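You operate a simulated robot arm through the tools that you are given. There is no shell and no other tool. Be economical: measure what you need, move in short steps, check, and stop when the job is done.

The job below is to be done with a simulated two-armed robot. You get a single attempt, and the scene is never put back.

TASK
On the board top, fold the press cloth in half, so that its two short edges meet.

It is judged by the outcome, as a careful person would: the job done as asked, and still so three seconds after it is handed in. It fails if anything else is knocked over, pushed out of place, dropped, spilled or broken. Flat cloth is picked up by pressing the open fingertips on it (5 to 10 N) and closing them slowly along it; thin cloth reads only 2 to 8 mm in the jaws.

THE ROBOT
Two 7-joint arms with two-finger parallel grippers on one trunk, on a base that drives. Base frame: it is fixed to the floor where the robot stands at the start and does not move with it; the origin is under the middle of the robot, x ahead of it, y to its left, z up; the surface under the hand at the start is at about z = 900. Readings come in mm, rad, newtons and seconds.
The left shoulder is at the start at [60, 143, 926], the right one opposite. With the tool pointing down near the work surface each hand reaches from about 280 to 700 mm from the robot's upright axis, wherever it stands, measured 20 degrees to its own side. Places, roughly: board top [500, 0, 900]. Payload 1.57 kg a hand.
The tool frame of a hand sits at the grasp point between the pads (the TCP): z along the fingers, y along the line on which they close. The tips reach 30 mm beyond it. Largest opening 110 mm; finger width 24, thickness 12; the body of the gripper, 48 by 112 mm, starts 78 mm behind the TCP.
Orientation is told as [roll, pitch, yaw] about the base's x, y, z axes, in that order, counted from this pose: with the fingers straight down and closing along the base's y, the tool's x points along the base's -x, its y along +y and its z along -z.

THE INTERFACE
- The arms move only by the tool apply_moves. It takes "left_targets", "right_targets" or both (then of equal length, played together; a hand with none holds still); each is a list of rows, each a list of 7 numbers: the shift along the tool's x, y, z in units of 100 mm (1.0 is 100 mm), then the turn, a rotation vector about the tool's x, y, z in units of 45 degrees (1.0 is 45 degrees), then the opening, from 0 (shut) to 1 (fully open). In form: [[x, y, z, rx, ry, rz, gripper], ...]. A call has 1 to 12 rows; each row is the pose to reach, as a shift and turn from the pose commanded when the call began, along the tool's axes at that moment. A call with a number of a shift or a turn outside -1 to 1 is refused whole. A row lasts 0.2 s, in which the tool goes at most 50 mm and 0.15 rad; a call with a longer step from one row to the next is refused whole, and so is a gripper value outside its range. A pose out of reach is approached as far as the arm can. The call stops where the force on the tool passes 40 N (or 10 N more than at its start, if that is more) or the arm is blocked; 0.2 s more then pass. Each finger travels about 45 mm/s and halts on what it meets, pressing with about 23 N; the grip force reading is that of the motor and also rises with nothing between the fingers. The clock runs only during rows and for 0.2 s after the last one: add rows that repeat a pose to give the fingers time. It gives the time, the measured TCP pose, the force on the tool (base axes), the opening and the grip force at its end, in the units of the frame above (readings bear some noise), with the torque about the TCP (base axes, N m) and any sound that the robot's microphone picked up, and new pictures: "show" is both (left out), scene, wrist or none (wrist: the cameras of the hands that moved).
- Cameras (640 x 400 px; columns grow to the right, rows downward): "scene" is now at [47.4, 11.3, 1537.8]; the picture's right is [0.17, -0.99, 0.00], its down [-0.72, -0.12, -0.68] and it looks along [0.67, 0.11, -0.73] (base axes); focal length 252 px, centre (320, 200). "left" rides on the left gripper at [70, -16, -141] in its tool frame; the picture's right is [0.23, 0.97, 0.00], its down [-0.86, 0.20, -0.48] and it looks along [-0.47, 0.11, 0.88] (tool axes); focal length 222 px, centre (320, 200). "right" rides on the right gripper at [70, 16, -141] in its tool frame; the picture's right is [-0.23, 0.97, 0.00], its down [-0.86, -0.20, -0.48] and it looks along [-0.47, -0.11, 0.88] (tool axes); focal length 222 px, centre (320, 200). There is no depth. A picture from a camera that has moved, and an enlarged one, comes with that camera's place and axes in the base frame and with its lens.
- slide_trunk(by): slides the trunk up (or, below 0, down) by that many mm; the arms and the scene camera ride with it, the base frame stays. It gives what a move gives, with no picture.
- base_move(legs): drives the robot by 1 to 6 legs, each [ahead, left, turn to the left] in mm, mm and rad, along the robot's own axes; the way and the turn of a leg run together, so that a leg with both is an arc; at most 1500 mm and 3.142 rad a leg. The arms and the cameras ride along, it lands a little off, and it stops where it bumps. It gives what a move gives, and a new picture of the scene camera.
- pan_tilt(pan, tilt): turns the head with the scene camera to pan (to the left, within 1.501 rad either way) and tilt (down, from -0.506 to 1.204), counted from straight ahead of the robot. It gives what a move gives, and a new picture of the scene camera.
- enlarge(camera, box): a new picture of the part [left, top, right, bottom] of that camera's present view, enlarged. No time passes.
- close_job(): hands the job in; it is judged then, once.

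Go step by step. Nothing tells you exact positions but the pictures and the camera data: compare them with the known pose of the tool, close in by small moves and look again before you grip or let go. The budget is 120 turns and 260 pictures, counting those below and the enlarged ones. Unless the task says otherwise, let go and move clear before handing in, and close with one line.

The tools are called by a JSON object that holds its "op" and its "data". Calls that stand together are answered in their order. apply_moves: Moves the arms, as the interface text tells. Its arguments: {"type":"object","properties":{"left_targets":{"type":"array","items":{"type":"array","items":{"type":"number"}}},"right_targets":{"type":"array","items":{"type":"array","items":{"type":"number"}}},"show":{"type":"string","enum":["both","scene","wrist","none"]}},"required":[]} The other tools are called the same way: slide_trunk (by) slides the trunk up or down; base_move (legs) drives the base; pan_tilt (pan, tilt) turns the head that bears the scene camera; enlarge (camera, box) takes an enlarged picture of a part of a camera's view; close_job () hands the job in.

At the start:

```text
time_s: 0.0
left_eef_pos: [471.0, 368.9, 1057.0]
left_tool_rot: [0.0, 0.0, -0.001]
left_force: [-0.8, -1.0, -1.2]
left_moment: [0.05, -0.03, 0.0]
left_grip_width: 110.1
left_grip_force: 0.2
right_eef_pos: [457.7, -57.4, 1082.3]
right_tool_rot: [0.0, 0.0, -0.001]
right_force: [-1.6, -0.2, -0.7]
right_moment: [0.01, 0.04, 0.0]
right_grip_width: 109.9
right_grip_force: 0.1
trunk travel left (down, up): [-525.0, 65.0]
robot x, y, heading: [-2.8, -2.1, 0.0]
head pan, tilt: [0.166, 0.817]
```

scene: 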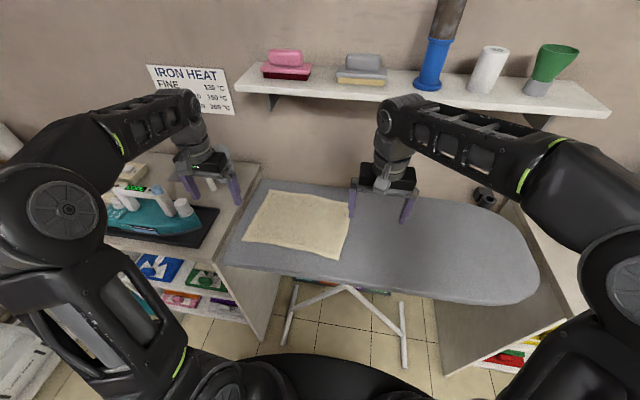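
right: 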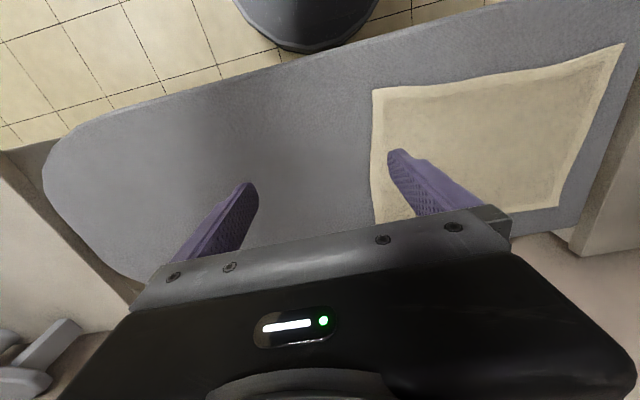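
left: 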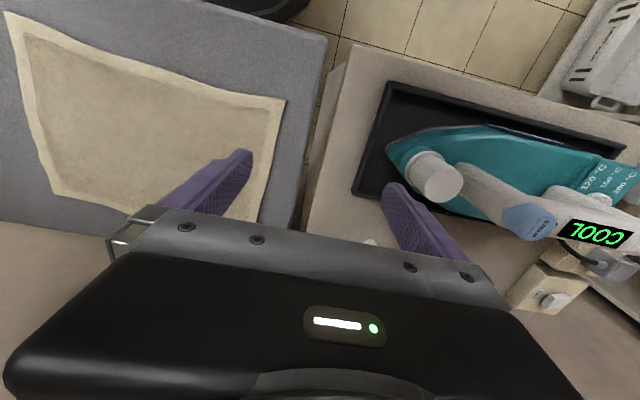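

I estimate the cloth as about 305 mm (along y, 0 to 305) by 215 mm (x 425 to 640), with its short edges at y≈0 and y≈305. Before choosing a stance, I'll look at the base and the board's legs.

{"op": "pan_tilt", "data": {"pan": 0.0, "tilt": 1.2}}

{"op": "enlarge", "data": {"camera": "scene", "box": [0, 0, 640, 400]}}

```text
time_s: 0.9
left_eef_pos: [471.0, 370.2, 1056.6]
left_tool_rot: [0.001, 0.0, 0.0]
left_force: [-0.8, 1.3, 0.8]
left_moment: [0.02, -0.01, 0.02]
left_grip_width: 110.0
left_grip_force: 0.1
right_eef_pos: [457.5, -57.8, 1081.8]
right_tool_rot: [-0.001, 0.0, -0.001]
right_force: [0.5, -0.2, 0.4]
right_moment: [0.06, 0.01, 0.01]
right_grip_width: 109.9
right_grip_force: 0.0
trunk travel left (down, up): [-525.0, 65.0]
robot x, y, heading: [0.4, -2.8, 0.001]
head pan, tilt: [0.0, 1.201]
camera scene: at [24.6, -1.9, 1511.5], right [0.0, -1.0, 0.0], down [-0.93, 0.0, -0.36], along [0.36, 0.0, -0.93], focal length 252 px, centre (320, 200)
```

scene: 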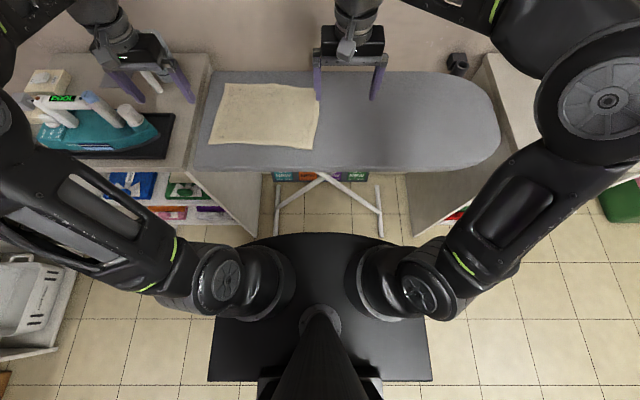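

```text
1.00 times, centred on (320, 200) of scene (not enlarged: the box is as wide or as high as the picture)
camera zoom: at [24.6, -1.9, 1511.5], right [0.0, -1.0, 0.0], down [-0.93, 0.0, -0.36], along [0.36, 0.0, -0.93], focal length 252 px, centre (320, 200)
```

zoom: 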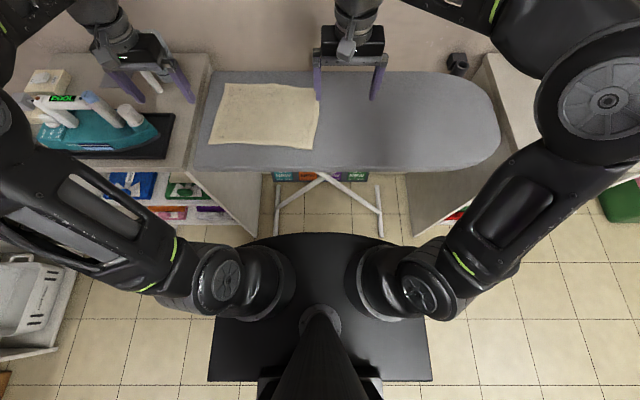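

The base is wide, so I'll avoid turning it. My plan is to use the right hand, tilted forward, for the far right corner and the left hand for the near right corner. Both will close along x on the short edge at y≈0 and carry it over to y≈300. First I'll raise the trunk and creep forward a little.

{"op": "slide_trunk", "data": {"by": 60}}

{"op": "base_move", "data": {"legs": [[25, 20, 0]]}}

```text
time_s: 1.9
left_eef_pos: [471.8, 368.2, 1116.9]
left_tool_rot: [0.001, 0.0, -0.001]
left_force: [0.5, -0.8, 1.1]
left_moment: [0.01, -0.01, 0.02]
left_grip_width: 110.0
left_grip_force: 0.0
right_eef_pos: [457.0, -58.0, 1141.3]
right_tool_rot: [0.0, 0.0, -0.001]
right_force: [-0.1, 0.9, 0.1]
right_moment: [-0.02, -0.01, 0.0]
right_grip_width: 110.2
right_grip_force: 0.0
trunk travel left (down, up): [-585.0, 5.0]
robot x, y, heading: [3.2, 1.7, -0.006]
head pan, tilt: [0.0, 1.201]
```

```text
time_s: 2.7
left_eef_pos: [497.6, 390.1, 1116.3]
left_tool_rot: [-0.002, 0.002, 0.001]
left_force: [0.5, 1.3, 0.7]
left_moment: [-0.04, 0.02, 0.0]
left_grip_width: 109.6
left_grip_force: 0.0
right_eef_pos: [483.9, -37.2, 1140.9]
right_tool_rot: [-0.002, 0.002, 0.0]
right_force: [0.7, 0.0, -0.6]
right_moment: [-0.05, 0.05, -0.01]
right_grip_width: 109.6
right_grip_force: 0.1
trunk travel left (down, up): [-585.0, 5.0]
robot x, y, heading: [24.4, 21.2, -0.001]
head pan, tilt: [0.0, 1.201]
camera scene: at [51.4, 19.6, 1571.4], right [0.0, -1.0, 0.0], down [-0.93, 0.0, -0.36], along [0.36, 0.0, -0.93], focal length 252 px, centre (320, 200)
```

scene: 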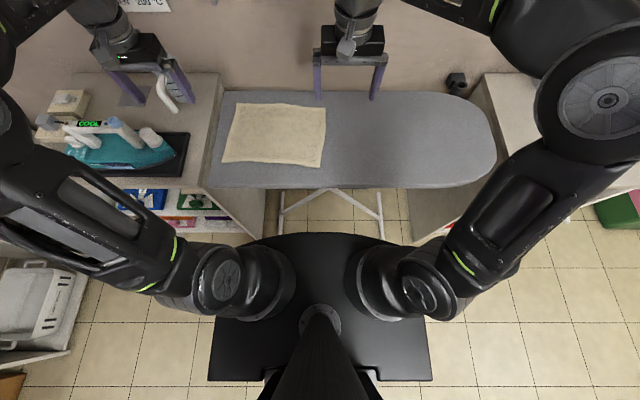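

The base moved safely. Next I'll yaw both hands 90° so they close along x, moving the left hand away from the iron shelf as it turns.

{"op": "apply_moves", "data": {"left_targets": [[0, -0.16, 0, 0, 0, -0.167, 1], [0, -0.33, 0, 0, 0, -0.333, 0.8], [0, -0.5, 0, 0, 0, -0.5, 0.6], [0, -0.67, 0, 0, 0, -0.667, 0.5], [0, -0.83, 0, 0, 0, -0.833, 0.45], [0, -1, 0, 0, 0, -1, 0.45]], "right_targets": [[0, -0.16, 0, 0, 0, 0.167, 1], [0, -0.33, 0, 0, 0, 0.333, 0.8], [0, -0.5, 0, 0, 0, 0.5, 0.6], [0, -0.67, 0, 0, 0, 0.667, 0.5], [0, -0.83, 0, 0, 0, 0.833, 0.45], [0, -1, 0, 0, 0, 1, 0.45]], "show": "scene"}}

```text
time_s: 4.1
left_eef_pos: [495.4, 287.5, 1116.7]
left_tool_rot: [0.0, -0.001, 0.786]
left_force: [-0.5, 0.1, 0.0]
left_moment: [0.05, -0.01, 0.0]
left_grip_width: 49.3
left_grip_force: 0.0
right_eef_pos: [482.7, -138.0, 1142.4]
right_tool_rot: [-0.001, 0.001, -0.789]
right_force: [-0.5, -0.4, -0.4]
right_moment: [0.01, -0.02, -0.05]
right_grip_width: 49.7
right_grip_force: 0.0
trunk travel left (down, up): [-585.0, 5.0]
robot x, y, heading: [30.6, 22.4, 0.0]
head pan, tilt: [0.0, 1.201]
camera scene: at [49.4, 17.4, 1571.5], right [0.0, -1.0, 0.0], down [-0.93, 0.0, -0.36], along [0.36, 0.0, -0.93], focal length 252 px, centre (320, 200)
```

scene: 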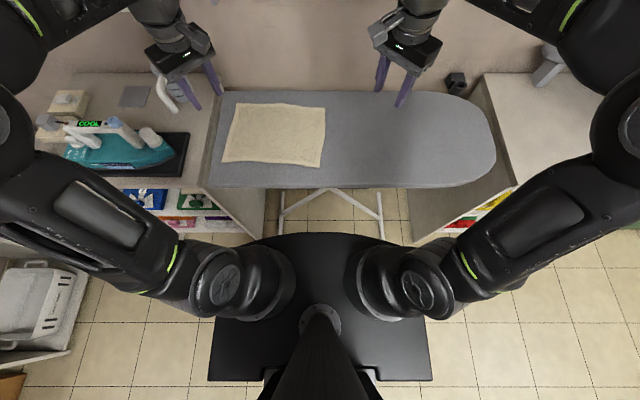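

Both hands turn freely. I'll finish the yaw and start toward the corners, staying high.

{"op": "apply_moves", "data": {"left_targets": [[0.16, -0.07, 0, 0, 0, -0.167, 0.45], [0.33, -0.14, 0, 0, 0, -0.333, 0.45], [0.5, -0.21, 0, 0, 0, -0.5, 0.45], [0.67, -0.28, 0, 0, 0, -0.667, 0.45], [0.83, -0.35, 0, 0, 0, -0.833, 0.45], [0.99, -0.42, 0, 0, 0, -1, 0.45]], "right_targets": [[-0.16, 0.12, 0, 0, 0, 0.167, 0.45], [-0.33, 0.24, 0, 0, 0, 0.333, 0.45], [-0.5, 0.36, 0, 0, 0, 0.5, 0.45], [-0.67, 0.48, 0, 0, 0, 0.667, 0.45], [-0.83, 0.6, 0, 0, 0, 0.833, 0.45], [-0.99, 0.71, 0, 0, 0, 1, 0.45]], "show": "both"}}

```text
time_s: 5.5
left_eef_pos: [452.3, 189.6, 1119.3]
left_tool_rot: [-0.002, -0.001, 1.573]
left_force: [-0.3, -0.2, -1.0]
left_moment: [0.05, -0.03, 0.01]
left_grip_width: 49.3
left_grip_force: 0.0
right_eef_pos: [581.5, -152.1, 1146.0]
right_tool_rot: [0.01, -0.001, -1.438]
right_force: [-4.2, 2.9, 0.6]
right_moment: [-0.28, -0.37, 0.0]
right_grip_width: 49.4
right_grip_force: 0.1
right hand out of reach, approached as far as the arm can: row 5, 6
trunk travel left (down, up): [-585.0, 5.0]
robot x, y, heading: [24.3, 22.2, -0.002]
head pan, tilt: [0.0, 1.201]
camera scene: at [46.5, 18.0, 1571.6], right [0.0, -1.0, 0.0], down [-0.93, 0.0, -0.36], along [0.36, 0.0, -0.93], focal length 252 px, centre (320, 200)
camera right: at [588.5, -81.3, 1287.4], right [1.0, -0.1, 0.01], down [-0.09, -0.87, 0.48], along [-0.04, -0.47, -0.88], focal length 222 px, centre (320, 200)
camera left: at [470.1, 120.6, 1259.8], right [-0.97, -0.23, 0.0], down [-0.2, 0.85, 0.48], along [-0.11, 0.47, -0.88], focal length 222 px, centre (320, 200)
```

scene: 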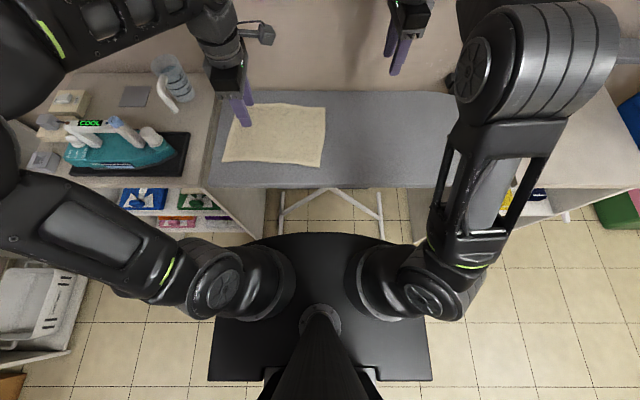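
right: 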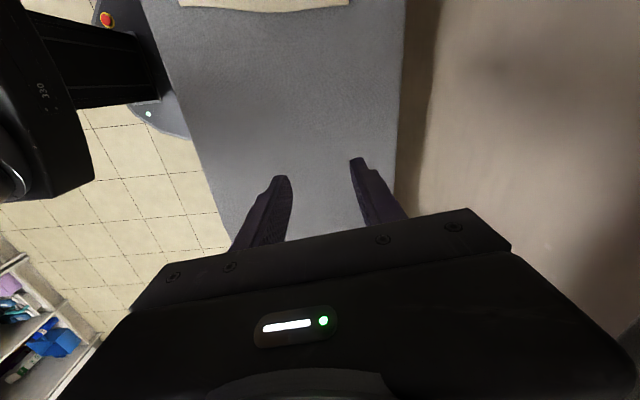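
left: 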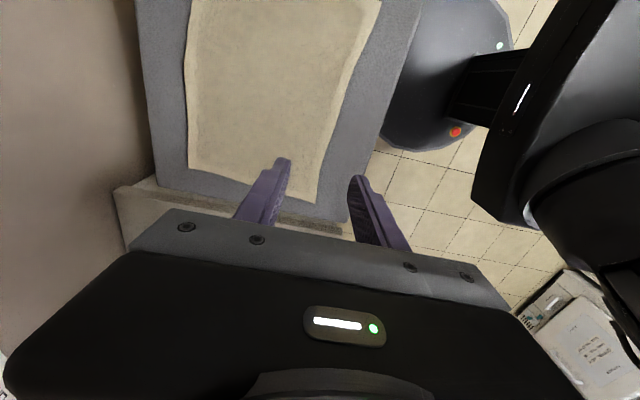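

The right hand is only out of reach because it is high. I'll lower both, tilt the right fingers toward +y, and bring the left hand along toward the near right corner.

{"op": "apply_moves", "data": {"left_targets": [[0.16, 0, 0.16, 0, 0, 0, 0.45], [0.33, 0, 0.33, 0, 0, 0, 0.45], [0.5, 0, 0.5, 0, 0, 0, 0.45], [0.67, 0, 0.67, 0, 0, 0, 0.45], [0.83, 0, 0.83, 0, 0, 0, 0.45], [1, 0, 1, 0, 0, 0, 0.45]], "right_targets": [[0, 0, 0.2, 0, 0.13, 0, 0.45], [0, 0, 0.4, 0, 0.26, 0, 0.45], [0, 0, 0.6, 0, 0.39, 0, 0.45], [0, 0, 0.8, 0, 0.52, 0, 0.45], [0.1, 0, 1, 0, 0.65, 0, 0.45], [0.2, 0, 1, 0, 0.78, 0, 0.45]], "show": "both"}}

```text
time_s: 6.9
left_eef_pos: [456.6, 88.3, 1015.8]
left_tool_rot: [-0.002, -0.003, 1.572]
left_force: [-0.4, -1.3, -0.8]
left_moment: [0.02, 0.0, 0.02]
left_grip_width: 49.5
left_grip_force: 0.1
right_eef_pos: [581.7, -135.1, 1042.1]
right_tool_rot: [0.012, 0.614, -1.434]
right_force: [-0.1, -0.7, 0.5]
right_moment: [0.02, 0.0, 0.0]
right_grip_width: 49.7
right_grip_force: 0.0
trunk travel left (down, up): [-585.0, 5.0]
robot x, y, heading: [25.6, 22.2, -0.001]
head pan, tilt: [0.0, 1.201]
camera scene: at [49.7, 17.2, 1571.5], right [0.0, -1.0, 0.0], down [-0.93, 0.0, -0.36], along [0.36, 0.0, -0.93], focal length 252 px, centre (320, 200)
camera right: at [601.0, -157.0, 1199.8], right [0.99, -0.06, -0.12], down [-0.07, -0.99, -0.1], along [-0.12, 0.11, -0.99], focal length 222 px, centre (320, 200)
camera left: at [472.6, 19.8, 1157.7], right [-0.97, -0.23, 0.0], down [-0.2, 0.85, 0.48], along [-0.11, 0.47, -0.88], focal length 222 px, centre (320, 200)
```

scene: 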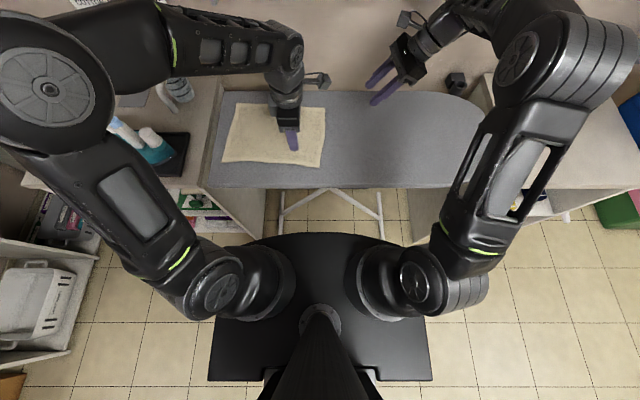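
right: 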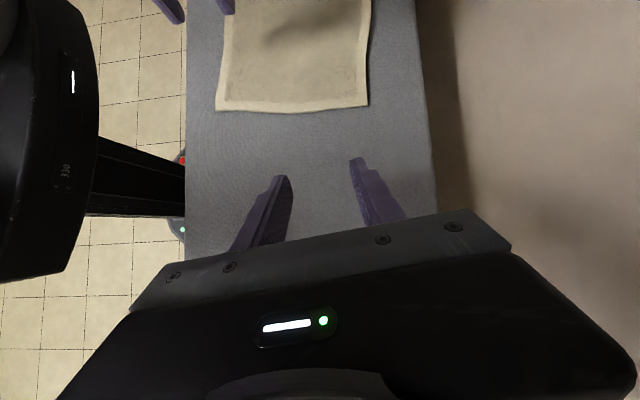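
left: 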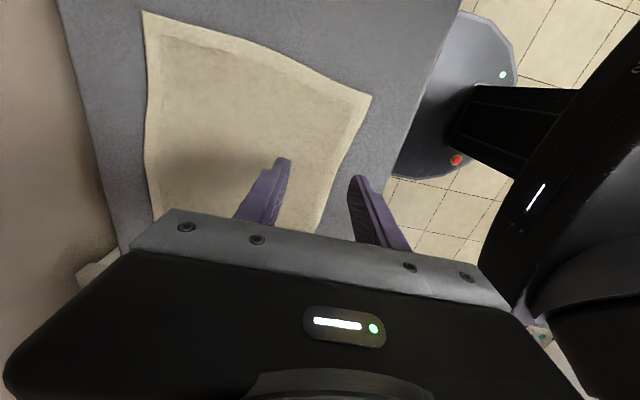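

From both wrist views, the right short edge runs from (640,5) to (415,25). I'll straighten the right hand and align both hands to that edge, hovering above it.

{"op": "apply_moves", "data": {"left_targets": [[0.1, 0.02, 0.1, 0, 0, 0.02, 0.45], [0.2, 0.04, 0.2, 0, 0, 0.04, 0.45], [0.3, 0.05, 0.3, 0, 0, 0.06, 0.45], [0.4, 0.07, 0.4, 0, 0, 0.08, 0.45], [0.5, 0.09, 0.5, 0, 0, 0.1, 0.45], [0.59, 0.1, 0.56, 0, 0, 0.115, 0.45]], "right_targets": [[0.06, 0.05, 0.14, -0.013, -0.13, 0.04, 0.45], [0.12, 0.1, 0.28, -0.026, -0.26, 0.085, 0.45], [0.17, 0.15, 0.42, -0.039, -0.39, 0.127, 0.45], [0.23, 0.2, 0.56, -0.052, -0.52, 0.17, 0.45], [0.28, 0.26, 0.7, -0.065, -0.65, 0.21, 0.45], [0.34, 0.31, 0.85, -0.078, -0.782, 0.255, 0.45]], "show": "both"}}

```text
time_s: 8.3
left_eef_pos: [446.9, 30.5, 960.1]
left_tool_rot: [0.001, 0.002, 1.483]
left_force: [-0.4, -0.3, -0.5]
left_moment: [0.0, 0.0, 0.01]
left_grip_width: 49.7
left_grip_force: 0.0
right_eef_pos: [604.8, -54.3, 993.8]
right_tool_rot: [0.009, -0.004, -1.647]
right_force: [0.1, 0.2, -0.5]
right_moment: [-0.03, 0.01, 0.0]
right_grip_width: 49.4
right_grip_force: 0.0
trunk travel left (down, up): [-585.0, 5.0]
robot x, y, heading: [24.2, 17.5, 0.002]
head pan, tilt: [0.0, 1.201]
camera scene: at [49.7, 18.9, 1571.5], right [0.0, -1.0, 0.0], down [-0.93, 0.0, -0.36], along [0.36, 0.0, -0.93], focal length 252 px, centre (320, 200)
camera right: at [625.3, 15.5, 1135.4], right [0.95, -0.3, 0.01], down [-0.27, -0.83, 0.48], along [-0.14, -0.46, -0.88], focal length 222 px, centre (320, 200)
camera left: at [457.0, -39.0, 1102.3], right [-0.99, -0.14, 0.0], down [-0.12, 0.87, 0.48], along [-0.07, 0.47, -0.88], focal length 222 px, centre (320, 200)
```

scene: 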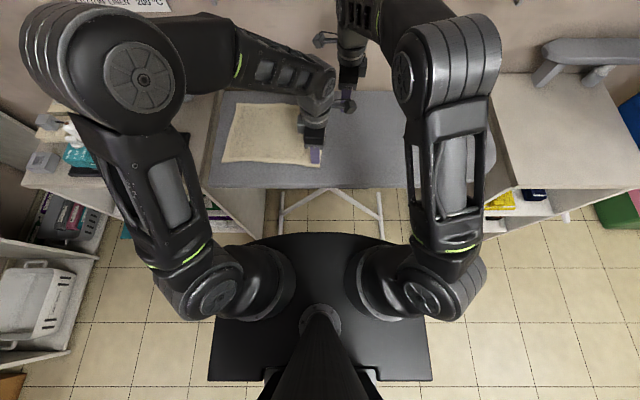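
right: 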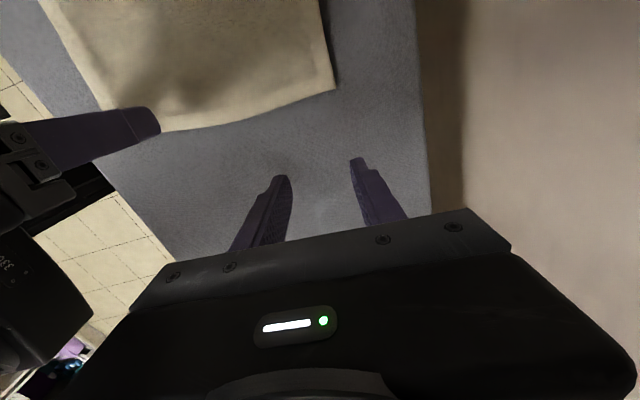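
left: 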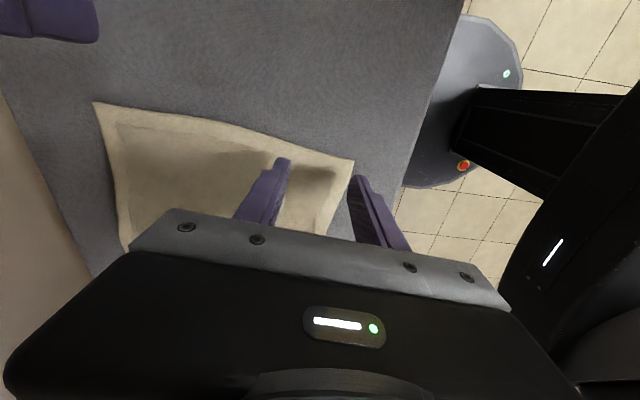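

The arms are clear of each other. I'll bring the right hand over the edge, narrow both openings to about 36 mm and descend to about 10 mm above the cloth.

{"op": "apply_moves", "data": {"left_targets": [[0, -0.05, 0, 0, 0, 0, 0.33], [0, -0.05, 0, 0, 0, 0, 0.33], [0, -0.05, 0.1, 0, 0, 0, 0.33], [0, -0.05, 0.2, 0, 0, 0, 0.33]], "right_targets": [[0.24, -0.03, 0, 0, 0, 0, 0.33], [0.48, -0.06, 0.1, 0, 0, 0, 0.33], [0.706, -0.084, 0.3, 0, 0, 0, 0.33], [0.706, -0.084, 0.54, 0, 0, 0, 0.33]], "show": "wrist"}}

```text
time_s: 9.3
left_eef_pos: [449.8, 28.8, 940.2]
left_tool_rot: [0.0, -0.001, 1.48]
left_force: [0.3, 0.2, 0.7]
left_moment: [0.04, 0.01, -0.03]
left_grip_width: 36.3
left_grip_force: 0.1
right_eef_pos: [600.6, 16.3, 939.9]
right_tool_rot: [0.007, -0.002, -1.648]
right_force: [0.8, -0.6, 0.2]
right_moment: [-0.01, -0.03, -0.03]
right_grip_width: 36.5
right_grip_force: 0.0
trunk travel left (down, up): [-585.0, 5.0]
robot x, y, heading: [26.6, 17.2, -0.001]
head pan, tilt: [0.0, 1.201]
camera right: at [622.7, 85.8, 1081.1], right [0.95, -0.3, 0.01], down [-0.27, -0.84, 0.48], along [-0.14, -0.46, -0.88], focal length 222 px, centre (320, 200)
camera left: at [461.6, -40.5, 1082.1], right [-0.99, -0.14, 0.0], down [-0.12, 0.87, 0.48], along [-0.07, 0.47, -0.88], focal length 222 px, centre (320, 200)
```

right: 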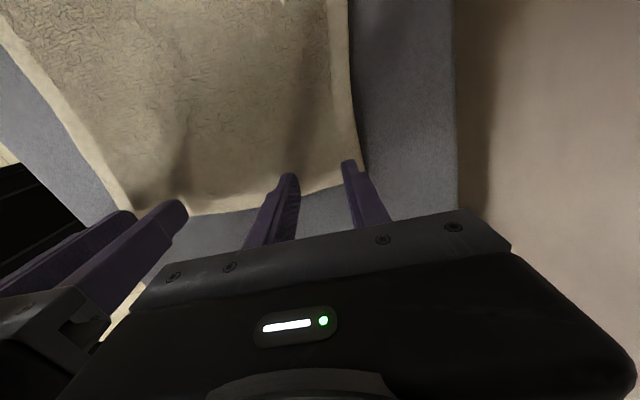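
left: 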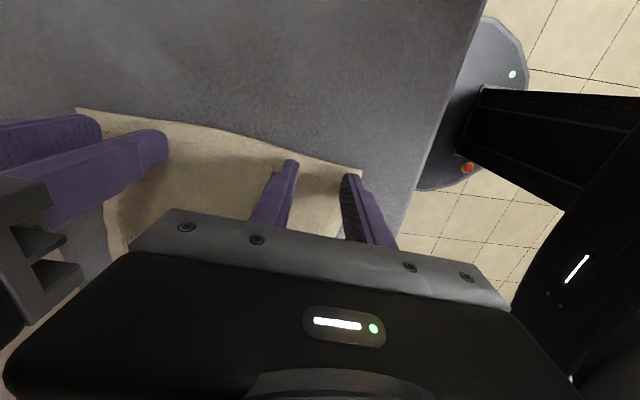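

Both fingertips hover over the edge near their corners. Now I'll descend in small steps to find contact.

{"op": "apply_moves", "data": {"left_targets": [[0, 0, 0.03, 0, 0, 0, 0.33], [0, 0, 0.06, 0, 0, 0, 0.33], [0, 0, 0.08, 0, 0, 0, 0.33]], "right_targets": [[0.03, 0, 0.03, 0, 0, 0, 0.33], [0.03, 0, 0.06, 0, 0, 0, 0.33], [0.03, 0, 0.08, 0, 0, 0, 0.33]], "show": "none"}}

```text
time_s: 10.1
left_eef_pos: [450.4, 28.9, 933.1]
left_tool_rot: [-0.002, 0.0, 1.48]
left_force: [2.0, 1.3, 3.0]
left_moment: [0.04, -0.05, 0.02]
left_grip_width: 36.1
left_grip_force: 0.0
right_eef_pos: [600.5, 20.4, 933.1]
right_tool_rot: [0.012, -0.003, -1.647]
right_force: [-1.2, -2.4, 11.1]
right_moment: [-0.05, 0.11, 0.02]
right_grip_width: 36.4
right_grip_force: 0.1
trunk travel left (down, up): [-585.0, 5.0]
robot x, y, heading: [27.3, 22.7, -0.001]
head pan, tilt: [0.0, 1.201]
```

Contact: the right hand reads 11 N and the left 3 N. I'll even those out, then close slowly.

{"op": "apply_moves", "data": {"left_targets": [[0, 0, 0.01, 0, 0, 0, 0.33], [0, 0, 0.01, 0, 0, 0, 0.33]], "right_targets": [[0, 0, -0.004, 0, 0, 0, 0.33], [0, 0, -0.004, 0, 0, 0, 0.33]], "show": "none"}}

```text
time_s: 10.7
left_eef_pos: [451.3, 29.2, 932.6]
left_tool_rot: [-0.003, 0.0, 1.483]
left_force: [4.7, 2.1, 12.2]
left_moment: [0.09, -0.15, 0.02]
left_grip_width: 36.3
left_grip_force: 0.0
right_eef_pos: [600.4, 21.0, 933.2]
right_tool_rot: [0.01, -0.003, -1.647]
right_force: [2.9, -1.6, 14.3]
right_moment: [-0.05, 0.05, 0.04]
right_grip_width: 36.3
right_grip_force: 0.0
trunk travel left (down, up): [-585.0, 5.0]
robot x, y, heading: [24.7, 18.2, -0.002]
head pan, tilt: [0.0, 1.201]
```

{"op": "apply_moves", "data": {"left_targets": [[0, 0, -0.005, 0, 0, 0, 0.31], [0, 0, -0.005, 0, 0, 0, 0.28], [0, 0, -0.005, 0, 0, 0, 0.25], [0, 0, -0.005, 0, 0, 0, 0.22], [0, 0, -0.005, 0, 0, 0, 0.19], [0, 0, -0.005, 0, 0, 0, 0.16], [0, 0, -0.005, 0, 0, 0, 0.13], [0, 0, -0.005, 0, 0, 0, 0.1], [0, 0, -0.005, 0, 0, 0, 0.07], [0, 0, -0.005, 0, 0, 0, 0.04], [0, 0, -0.005, 0, 0, 0, 0], [0, 0, -0.005, 0, 0, 0, 0]], "right_targets": [[0, 0, -0.007, 0, 0, 0, 0.31], [0, 0, -0.007, 0, 0, 0, 0.28], [0, 0, -0.007, 0, 0, 0, 0.25], [0, 0, -0.007, 0, 0, 0, 0.22], [0, 0, -0.007, 0, 0, 0, 0.19], [0, 0, -0.007, 0, 0, 0, 0.16], [0, 0, -0.007, 0, 0, 0, 0.13], [0, 0, -0.007, 0, 0, 0, 0.1], [0, 0, -0.007, 0, 0, 0, 0.07], [0, 0, -0.007, 0, 0, 0, 0.04], [0, 0, -0.007, 0, 0, 0, 0], [0, 0, -0.007, 0, 0, 0, 0]], "show": "wrist"}}

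```text
time_s: 13.3
left_eef_pos: [451.8, 30.4, 933.1]
left_tool_rot: [-0.002, -0.001, 1.482]
left_force: [9.2, 0.1, 6.5]
left_moment: [0.01, -0.32, 0.02]
left_grip_width: 4.1
left_grip_force: 23.0
right_eef_pos: [597.2, 20.8, 933.1]
right_tool_rot: [0.007, -0.003, -1.646]
right_force: [-12.1, 0.5, 11.2]
right_moment: [-0.01, 0.39, 0.03]
right_grip_width: 4.2
right_grip_force: 23.0
trunk travel left (down, up): [-585.0, 5.0]
robot x, y, heading: [25.5, 18.9, -0.002]
head pan, tilt: [0.0, 1.201]
camera right: at [620.6, 89.3, 1074.6], right [0.95, -0.3, 0.01], down [-0.27, -0.84, 0.48], along [-0.14, -0.46, -0.88], focal length 222 px, centre (320, 200)
camera left: at [460.7, -39.7, 1074.5], right [-0.99, -0.14, 0.0], down [-0.12, 0.87, 0.48], along [-0.06, 0.47, -0.88], focal length 222 px, centre (320, 200)
```

right: 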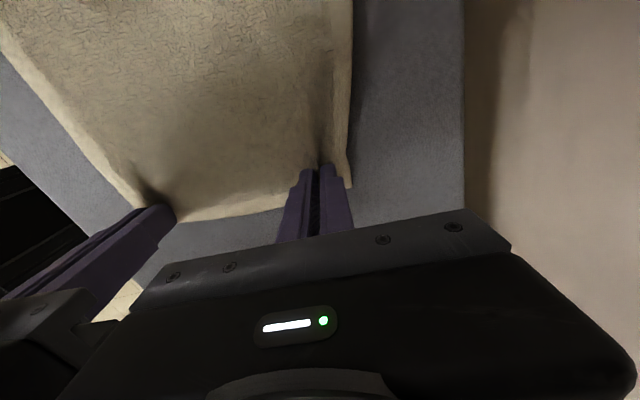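
left: 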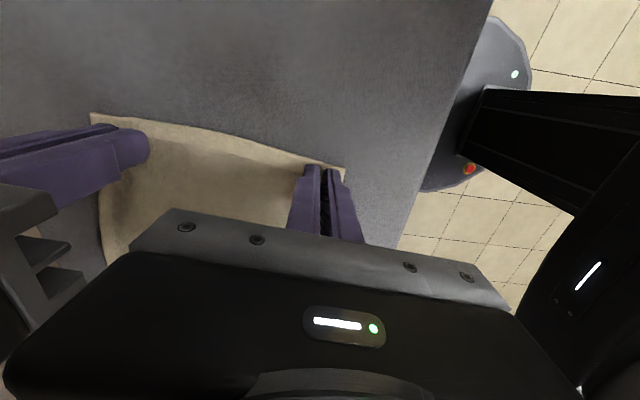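

Both jaws read 4 mm, which is cloth. I'll ease the hands slightly together, lift 40 mm and check.

{"op": "apply_moves", "data": {"left_targets": [[0, -0.03, -0.1, 0, 0, 0, 0], [0.0, -0.04, -0.2, 0, 0, 0, 0], [-0.05, -0.04, -0.3, 0, 0, 0, 0], [-0.1, -0.04, -0.4, 0, 0, 0, 0]], "right_targets": [[0, -0.03, -0.1, 0, 0, 0, 0], [0, -0.04, -0.2, 0, 0, 0, 0], [0.05, -0.04, -0.3, 0, 0, 0, 0], [0.1, -0.04, -0.4, 0, 0, 0, 0]], "show": "both"}}

```text
time_s: 14.3
left_eef_pos: [455.6, 40.3, 973.1]
left_tool_rot: [0.001, 0.001, 1.48]
left_force: [1.4, 0.7, -0.5]
left_moment: [-0.02, -0.01, 0.0]
left_grip_width: 4.1
left_grip_force: 23.1
right_eef_pos: [597.0, 31.0, 972.5]
right_tool_rot: [0.009, -0.004, -1.646]
right_force: [-1.5, 0.5, 0.4]
right_moment: [-0.02, 0.0, 0.01]
right_grip_width: 4.2
right_grip_force: 22.6
trunk travel left (down, up): [-585.0, 5.0]
robot x, y, heading: [24.0, 19.1, -0.002]
head pan, tilt: [0.0, 1.201]
camera scene: at [49.2, 18.2, 1571.5], right [0.0, -1.0, 0.0], down [-0.93, 0.0, -0.36], along [0.36, 0.0, -0.93], focal length 252 px, centre (320, 200)
camera right: at [618.8, 100.0, 1114.5], right [0.95, -0.3, 0.01], down [-0.27, -0.84, 0.48], along [-0.14, -0.46, -0.88], focal length 222 px, centre (320, 200)
camera left: at [466.0, -30.0, 1114.1], right [-0.99, -0.14, 0.0], down [-0.12, 0.87, 0.48], along [-0.07, 0.47, -0.88], focal length 222 px, centre (320, 200)
```

scene: 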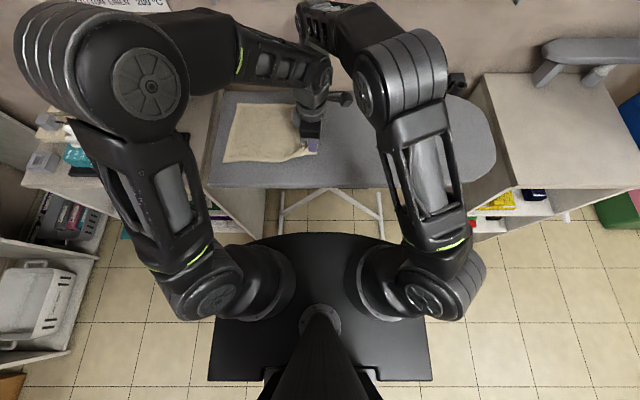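
right: 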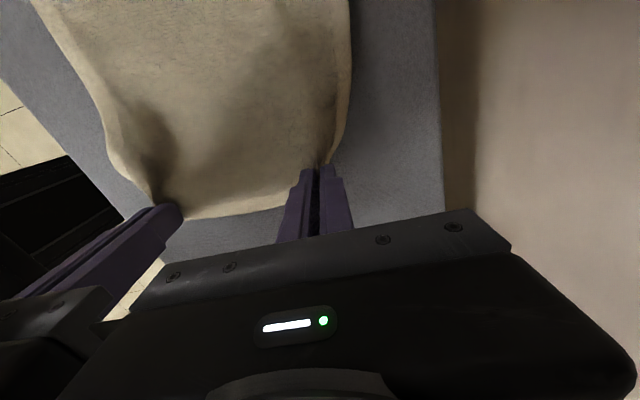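
left: 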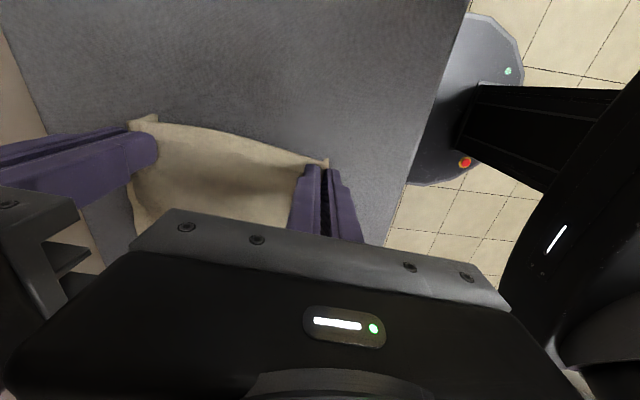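

Both corners lifted together. Now comes the first half of the folding arc, with the right hand gradually tilting forward for reach.

{"op": "apply_moves", "data": {"left_targets": [[-0.1, 0.01, -0.18, 0, 0, 0, 0], [-0.2, 0.01, -0.34, 0, 0, 0, 0], [-0.32, 0.01, -0.47, 0, 0, 0, 0], [-0.45, 0.02, -0.57, 0, 0, 0, 0], [-0.58, 0.02, -0.63, 0, 0, 0, 0], [-0.72, 0.03, -0.67, 0, 0, 0, 0], [-0.85, 0.03, -0.69, 0, 0, 0, 0], [-0.98, 0.03, -0.7, 0, 0, 0, 0]], "right_targets": [[0.1, 0, -0.18, 0, 0.04, 0, 0], [0.19, 0, -0.34, 0, 0.08, 0, 0], [0.3, 0, -0.47, 0, 0.12, 0, 0], [0.42, 0, -0.57, 0, 0.16, 0, 0], [0.54, 0, -0.63, 0, 0.2, 0, 0], [0.67, 0, -0.67, 0, 0.25, 0, 0], [0.79, 0, -0.69, 0, 0.29, 0, 0], [0.9, 0, -0.7, 0, 0.333, 0, 0]], "show": "both"}}

```text
time_s: 16.1
left_eef_pos: [460.4, 138.2, 1043.5]
left_tool_rot: [-0.001, 0.0, 1.48]
left_force: [2.4, 0.4, 0.1]
left_moment: [0.0, -0.06, 0.0]
left_grip_width: 3.8
left_grip_force: 22.9
right_eef_pos: [602.6, 120.3, 1043.4]
right_tool_rot: [0.007, 0.258, -1.643]
right_force: [-2.0, -0.6, 0.3]
right_moment: [-0.02, 0.04, 0.01]
right_grip_width: 3.7
right_grip_force: 23.3
trunk travel left (down, up): [-585.0, 5.0]
robot x, y, heading: [24.3, 20.7, -0.002]
head pan, tilt: [0.0, 1.201]
camera scene: at [49.5, 18.5, 1571.5], right [0.0, -1.0, 0.0], down [-0.93, 0.0, -0.36], along [0.36, 0.0, -0.93], focal length 252 px, centre (320, 200)
camera right: at [621.8, 151.3, 1197.8], right [0.95, -0.29, -0.05], down [-0.27, -0.93, 0.24], along [-0.12, -0.22, -0.97], focal length 222 px, centre (320, 200)
camera left: at [471.4, 68.2, 1184.1], right [-0.99, -0.14, 0.0], down [-0.12, 0.87, 0.48], along [-0.07, 0.47, -0.88], focal length 222 px, centre (320, 200)
```

scene: 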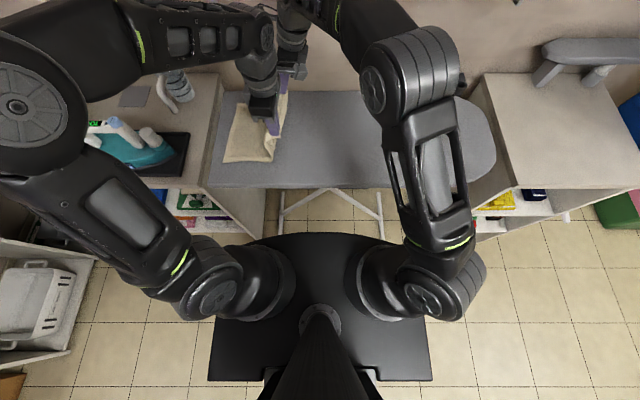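
right: 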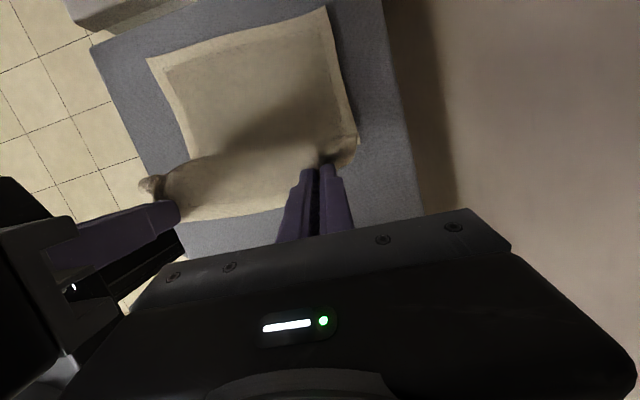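
left: 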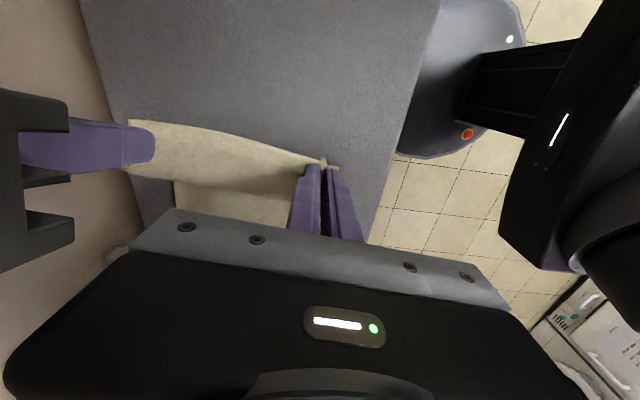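

The fold is forming well. The fixed left edge runs from (657,297) to (433,315). I'll continue over the fold and start down.

{"op": "apply_moves", "data": {"left_targets": [[-0.12, 0, 0.01, 0, 0, 0, 0], [-0.24, 0, 0.03, 0, 0, 0, 0], [-0.36, 0, 0.05, 0, 0, 0, 0], [-0.48, 0, 0.08, 0, 0, 0, 0], [-0.6, 0, 0.13, 0, 0, 0, 0], [-0.72, 0, 0.18, 0, 0, 0, 0], [-0.84, 0, 0.24, 0, 0, 0, 0], [-0.954, 0, 0.3, 0, 0, 0, 0]], "right_targets": [[0.105, 0, 0.045, 0, 0.035, 0, 0], [0.21, 0, 0.09, 0, 0.07, 0, 0], [0.31, 0, 0.14, 0, 0.105, 0, 0], [0.414, 0, 0.19, 0, 0.14, 0, 0], [0.5, 0, 0.275, 0, 0.175, 0, 0], [0.58, 0, 0.36, 0, 0.21, 0, 0], [0.66, 0, 0.45, 0, 0.245, 0, 0], [0.74, 0, 0.536, 0, 0.283, 0, 0]], "show": "both"}}

```text
time_s: 17.9
left_eef_pos: [469.9, 232.3, 1012.9]
left_tool_rot: [0.0, 0.0, 1.481]
left_force: [1.3, 0.1, -0.1]
left_moment: [0.01, -0.02, -0.03]
left_grip_width: 3.9
left_grip_force: 23.2
right_eef_pos: [609.4, 205.7, 1009.2]
right_tool_rot: [0.009, 0.48, -1.643]
right_force: [-0.2, 0.3, -0.5]
right_moment: [-0.04, 0.01, -0.01]
right_grip_width: 3.9
right_grip_force: 22.7
trunk travel left (down, up): [-585.0, 5.0]
robot x, y, heading: [23.4, 19.5, -0.003]
head pan, tilt: [0.0, 1.201]
camera scene: at [49.7, 18.4, 1571.5], right [0.0, -1.0, 0.0], down [-0.93, 0.0, -0.36], along [0.36, 0.0, -0.93], focal length 252 px, centre (320, 200)
camera right: at [626.2, 201.7, 1167.0], right [0.96, -0.27, -0.1], down [-0.27, -0.96, 0.03], along [-0.1, 0.0, -0.99], focal length 222 px, centre (320, 200)
camera left: at [480.3, 162.7, 1153.9], right [-0.99, -0.14, 0.0], down [-0.12, 0.87, 0.48], along [-0.07, 0.47, -0.88], focal length 222 px, centre (320, 200)
```

scene: 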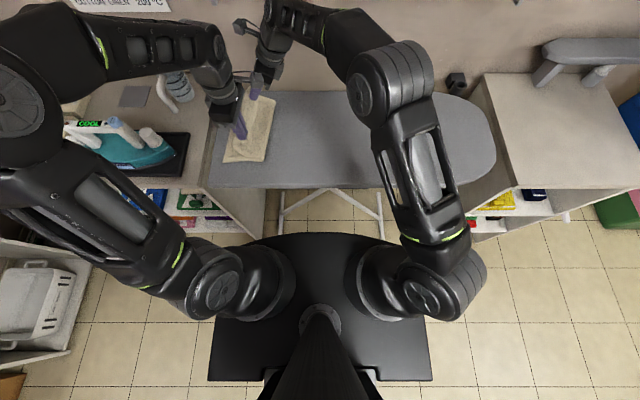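
right: 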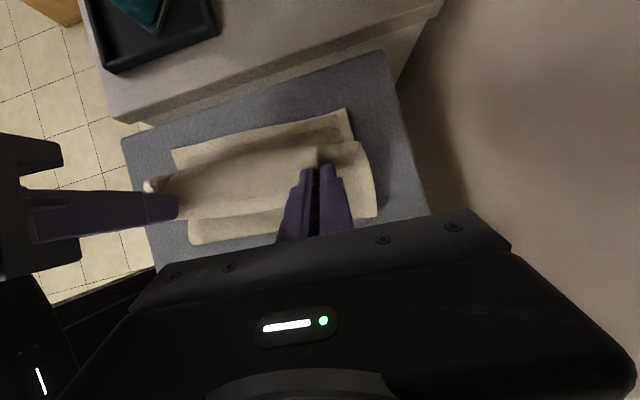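
left: 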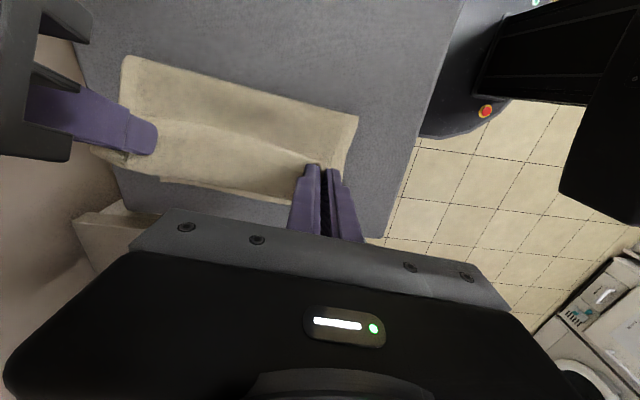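

Everything tracks well. Now the last part: down to about 10 mm above the lower layer, with the gripped edge over the left edge.

{"op": "apply_moves", "data": {"left_targets": [[-0.11, 0.01, 0.06, 0, 0, 0, 0], [-0.22, 0.01, 0.12, 0, 0, 0, 0], [-0.34, 0.01, 0.18, 0, 0, 0, 0], [-0.45, 0.02, 0.25, 0, 0, 0, 0], [-0.53, 0.03, 0.37, 0, 0, 0, 0], [-0.6, 0.03, 0.48, 0, 0, 0, 0], [-0.67, 0.036, 0.6, 0, 0, 0, 0], [-0.73, 0.036, 0.71, 0, 0, 0, 0]], "right_targets": [[0.07, 0, 0.11, 0, 0.02, 0, 0], [0.14, 0, 0.22, 0, 0.04, 0, 0], [0.215, 0, 0.33, 0, 0.06, 0, 0], [0.285, 0, 0.43, 0, 0.08, 0, 0], [0.28, 0, 0.56, 0, 0.1, 0, 0], [0.275, 0, 0.69, 0, 0.12, 0, 0], [0.27, 0, 0.82, 0, 0.145, 0, 0], [0.267, 0, 0.94, 0, 0.166, 0, 0]], "show": "both"}}

```text
time_s: 19.7
left_eef_pos: [473.1, 305.3, 942.2]
left_tool_rot: [-0.004, 0.0, 1.481]
left_force: [3.7, -1.0, 1.3]
left_moment: [0.0, -0.08, -0.05]
left_grip_width: 3.8
left_grip_force: 23.1
right_eef_pos: [613.8, 273.9, 941.0]
right_tool_rot: [0.009, 0.613, -1.64]
right_force: [-4.1, 1.1, 8.1]
right_moment: [0.06, 0.11, 0.06]
right_grip_width: 4.3
right_grip_force: 22.8
trunk travel left (down, up): [-585.0, 5.0]
robot x, y, heading: [24.6, 21.8, 0.001]
head pan, tilt: [0.0, 1.201]
camera scene: at [48.2, 17.5, 1571.8], right [0.0, -1.0, 0.0], down [-0.93, 0.0, -0.36], along [0.36, 0.0, -0.93], focal length 252 px, centre (320, 200)
camera right: at [628.6, 248.2, 1096.6], right [0.96, -0.26, -0.12], down [-0.27, -0.96, -0.1], along [-0.09, 0.13, -0.99], focal length 222 px, centre (320, 200)
camera left: at [482.6, 235.3, 1083.6], right [-0.99, -0.14, 0.0], down [-0.12, 0.87, 0.48], along [-0.06, 0.47, -0.88], focal length 222 px, centre (320, 200)
```

scene: 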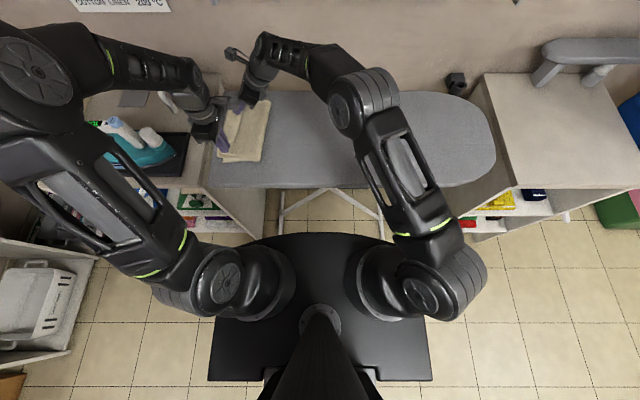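
right: 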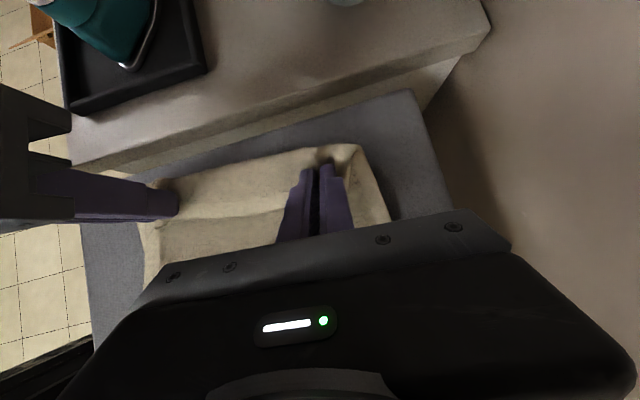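
left: 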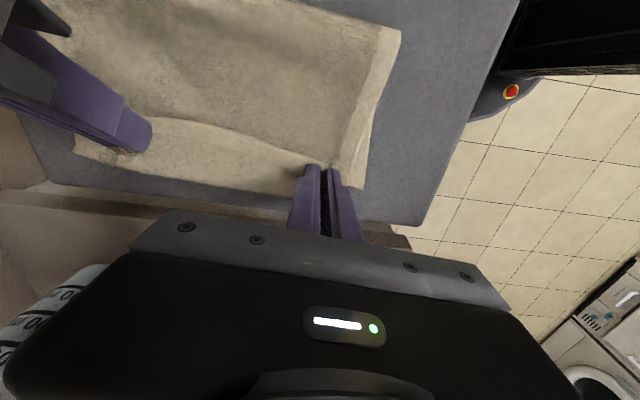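

Right is touching at 8 N. I'll look closely at both edges before letting go.

{"op": "enlarge", "data": {"camera": "right", "box": [120, 110, 440, 310]}}

{"op": "enlarge", "data": {"camera": "left", "box": [60, 60, 420, 285]}}

```text
2.00 times, centred on (280, 210) of right
camera zoom: at [628.6, 248.2, 1096.6], right [0.96, -0.26, -0.12], down [-0.27, -0.96, -0.1], along [-0.09, 0.13, -0.99], focal length 444 px, centre (400, 180)
```

zoom: 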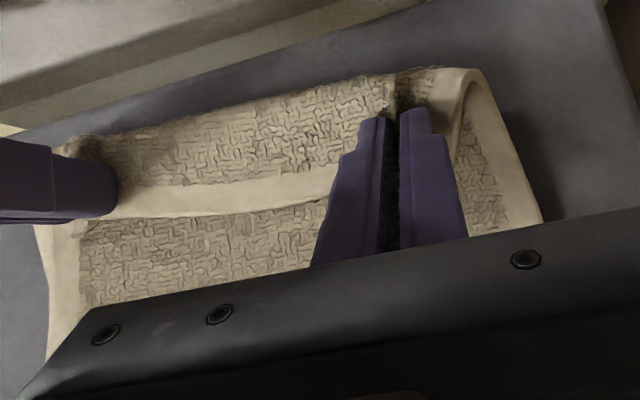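

```text
1.78 times, centred on (240, 172) of left
camera zoom: at [482.6, 235.3, 1083.6], right [-0.99, -0.14, 0.0], down [-0.12, 0.87, 0.48], along [-0.06, 0.47, -0.88], focal length 395 px, centre (462, 249)
```

zoom: 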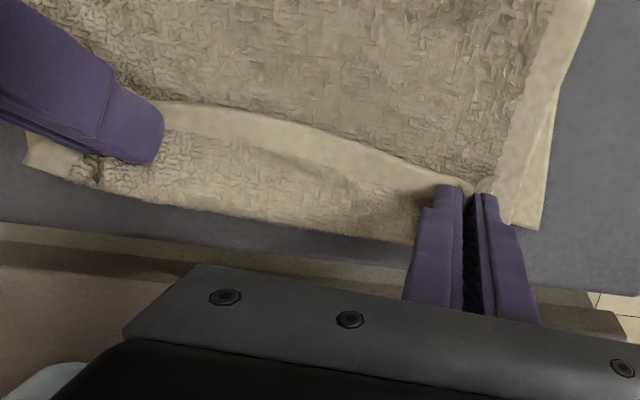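

The lower layer hasn't moved and the top hem lies along the left edge. I'll lower the left hand to contact, open both hands a little and retract along the fingers.

{"op": "apply_moves", "data": {"left_targets": [[0, 0, 0.03, 0, 0, 0, 0], [0, 0, 0.06, 0, 0, 0, 0], [0, 0, 0.06, 0, 0, 0, 0.1], [0, 0, 0.06, 0, 0, 0, 0.2], [0, 0, 0.06, 0, 0, 0, 0.25], [0, 0, 0.06, 0, 0, 0, 0.25], [0, 0, -0.1, 0, 0, 0, 0.25], [0, 0, -0.3, 0, 0, 0, 0.25], [0, 0, -0.6, 0, 0, 0, 0.25], [0, 0, -0.9, 0, 0, 0, 0.25]], "right_targets": [[0, 0, 0, 0, 0, 0, 0], [0, 0, 0, 0, 0, 0, 0], [0, 0, 0, 0, 0, 0, 0.1], [0, 0, 0, 0, 0, 0, 0.2], [0, 0, 0, 0, 0, 0, 0.25], [0, 0, 0, 0, 0, 0, 0.25], [0.05, 0, -0.1, 0, 0, 0, 0.25], [0.1, 0, -0.3, 0, 0, 0, 0.25], [0.2, 0, -0.6, 0, 0, 0, 0.25], [0.2, 0, -0.9, 0, 0, 0, 0.25]], "show": "both"}}

```text
time_s: 21.9
left_eef_pos: [472.7, 304.8, 1032.1]
left_tool_rot: [0.001, 0.0, 1.479]
left_force: [-0.3, -0.3, 0.2]
left_moment: [0.03, -0.03, 0.04]
left_grip_width: 27.7
left_grip_force: 0.1
right_eef_pos: [611.5, 238.1, 1024.5]
right_tool_rot: [0.009, 0.61, -1.64]
right_force: [0.1, -0.2, -0.2]
right_moment: [0.01, -0.03, 0.0]
right_grip_width: 27.4
right_grip_force: 0.0
trunk travel left (down, up): [-585.0, 5.0]
robot x, y, heading: [24.1, 24.2, -0.001]
head pan, tilt: [0.0, 1.201]
camera scene: at [48.7, 17.4, 1571.4], right [0.0, -1.0, 0.0], down [-0.93, 0.0, -0.36], along [0.36, 0.0, -0.93], focal length 252 px, centre (320, 200)
camera right: at [626.5, 212.2, 1180.4], right [0.96, -0.26, -0.12], down [-0.27, -0.96, -0.1], along [-0.09, 0.13, -0.99], focal length 222 px, centre (320, 200)
camera left: at [482.3, 235.3, 1173.4], right [-0.99, -0.14, 0.0], down [-0.12, 0.87, 0.48], along [-0.07, 0.47, -0.88], focal length 222 px, centre (320, 200)
```

scene: 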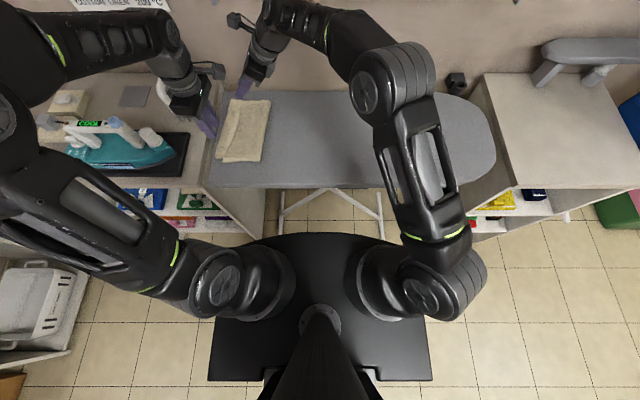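
right: 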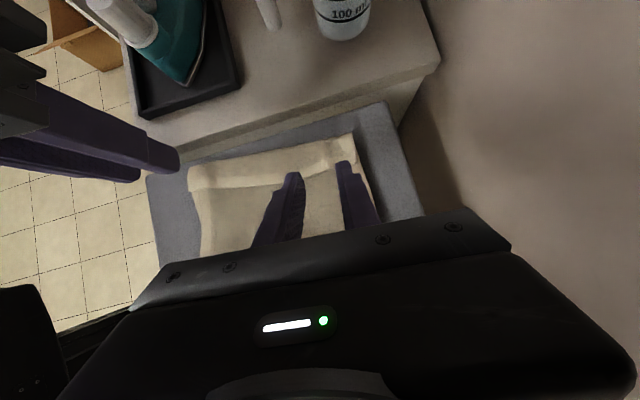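
left: 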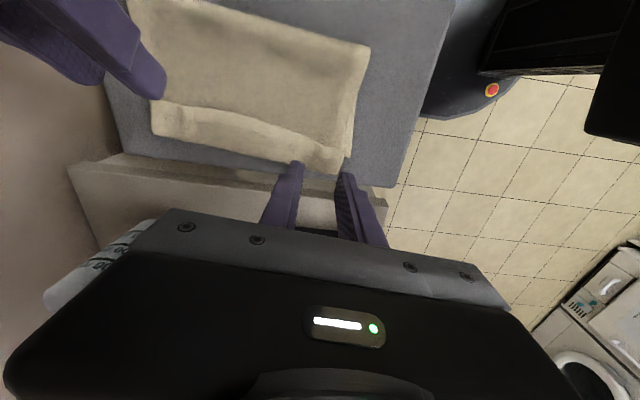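

Both are released. I'll enlarge the views to check how the edges meet.

{"op": "enlarge", "data": {"camera": "left", "box": [110, 60, 430, 260]}}

{"op": "enlarge", "data": {"camera": "right", "box": [140, 100, 440, 290]}}

```text
2.00 times, centred on (270, 160) of left
camera zoom: at [482.3, 235.3, 1173.4], right [-0.99, -0.14, 0.0], down [-0.12, 0.87, 0.48], along [-0.07, 0.47, -0.88], focal length 444 px, centre (420, 280)
```

zoom: 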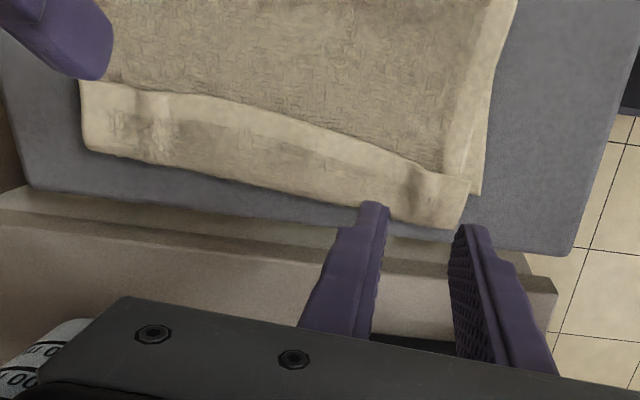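

```text
2.11 times, centred on (290, 195) of right
camera zoom: at [626.5, 212.2, 1180.4], right [0.96, -0.26, -0.12], down [-0.27, -0.96, -0.1], along [-0.09, 0.13, -0.99], focal length 468 px, centre (383, 210)
```

zoom: 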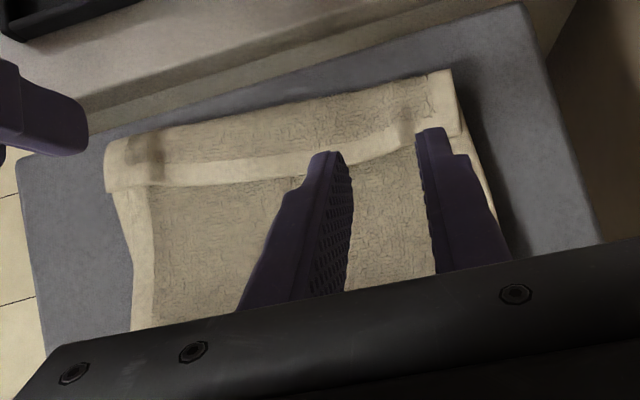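

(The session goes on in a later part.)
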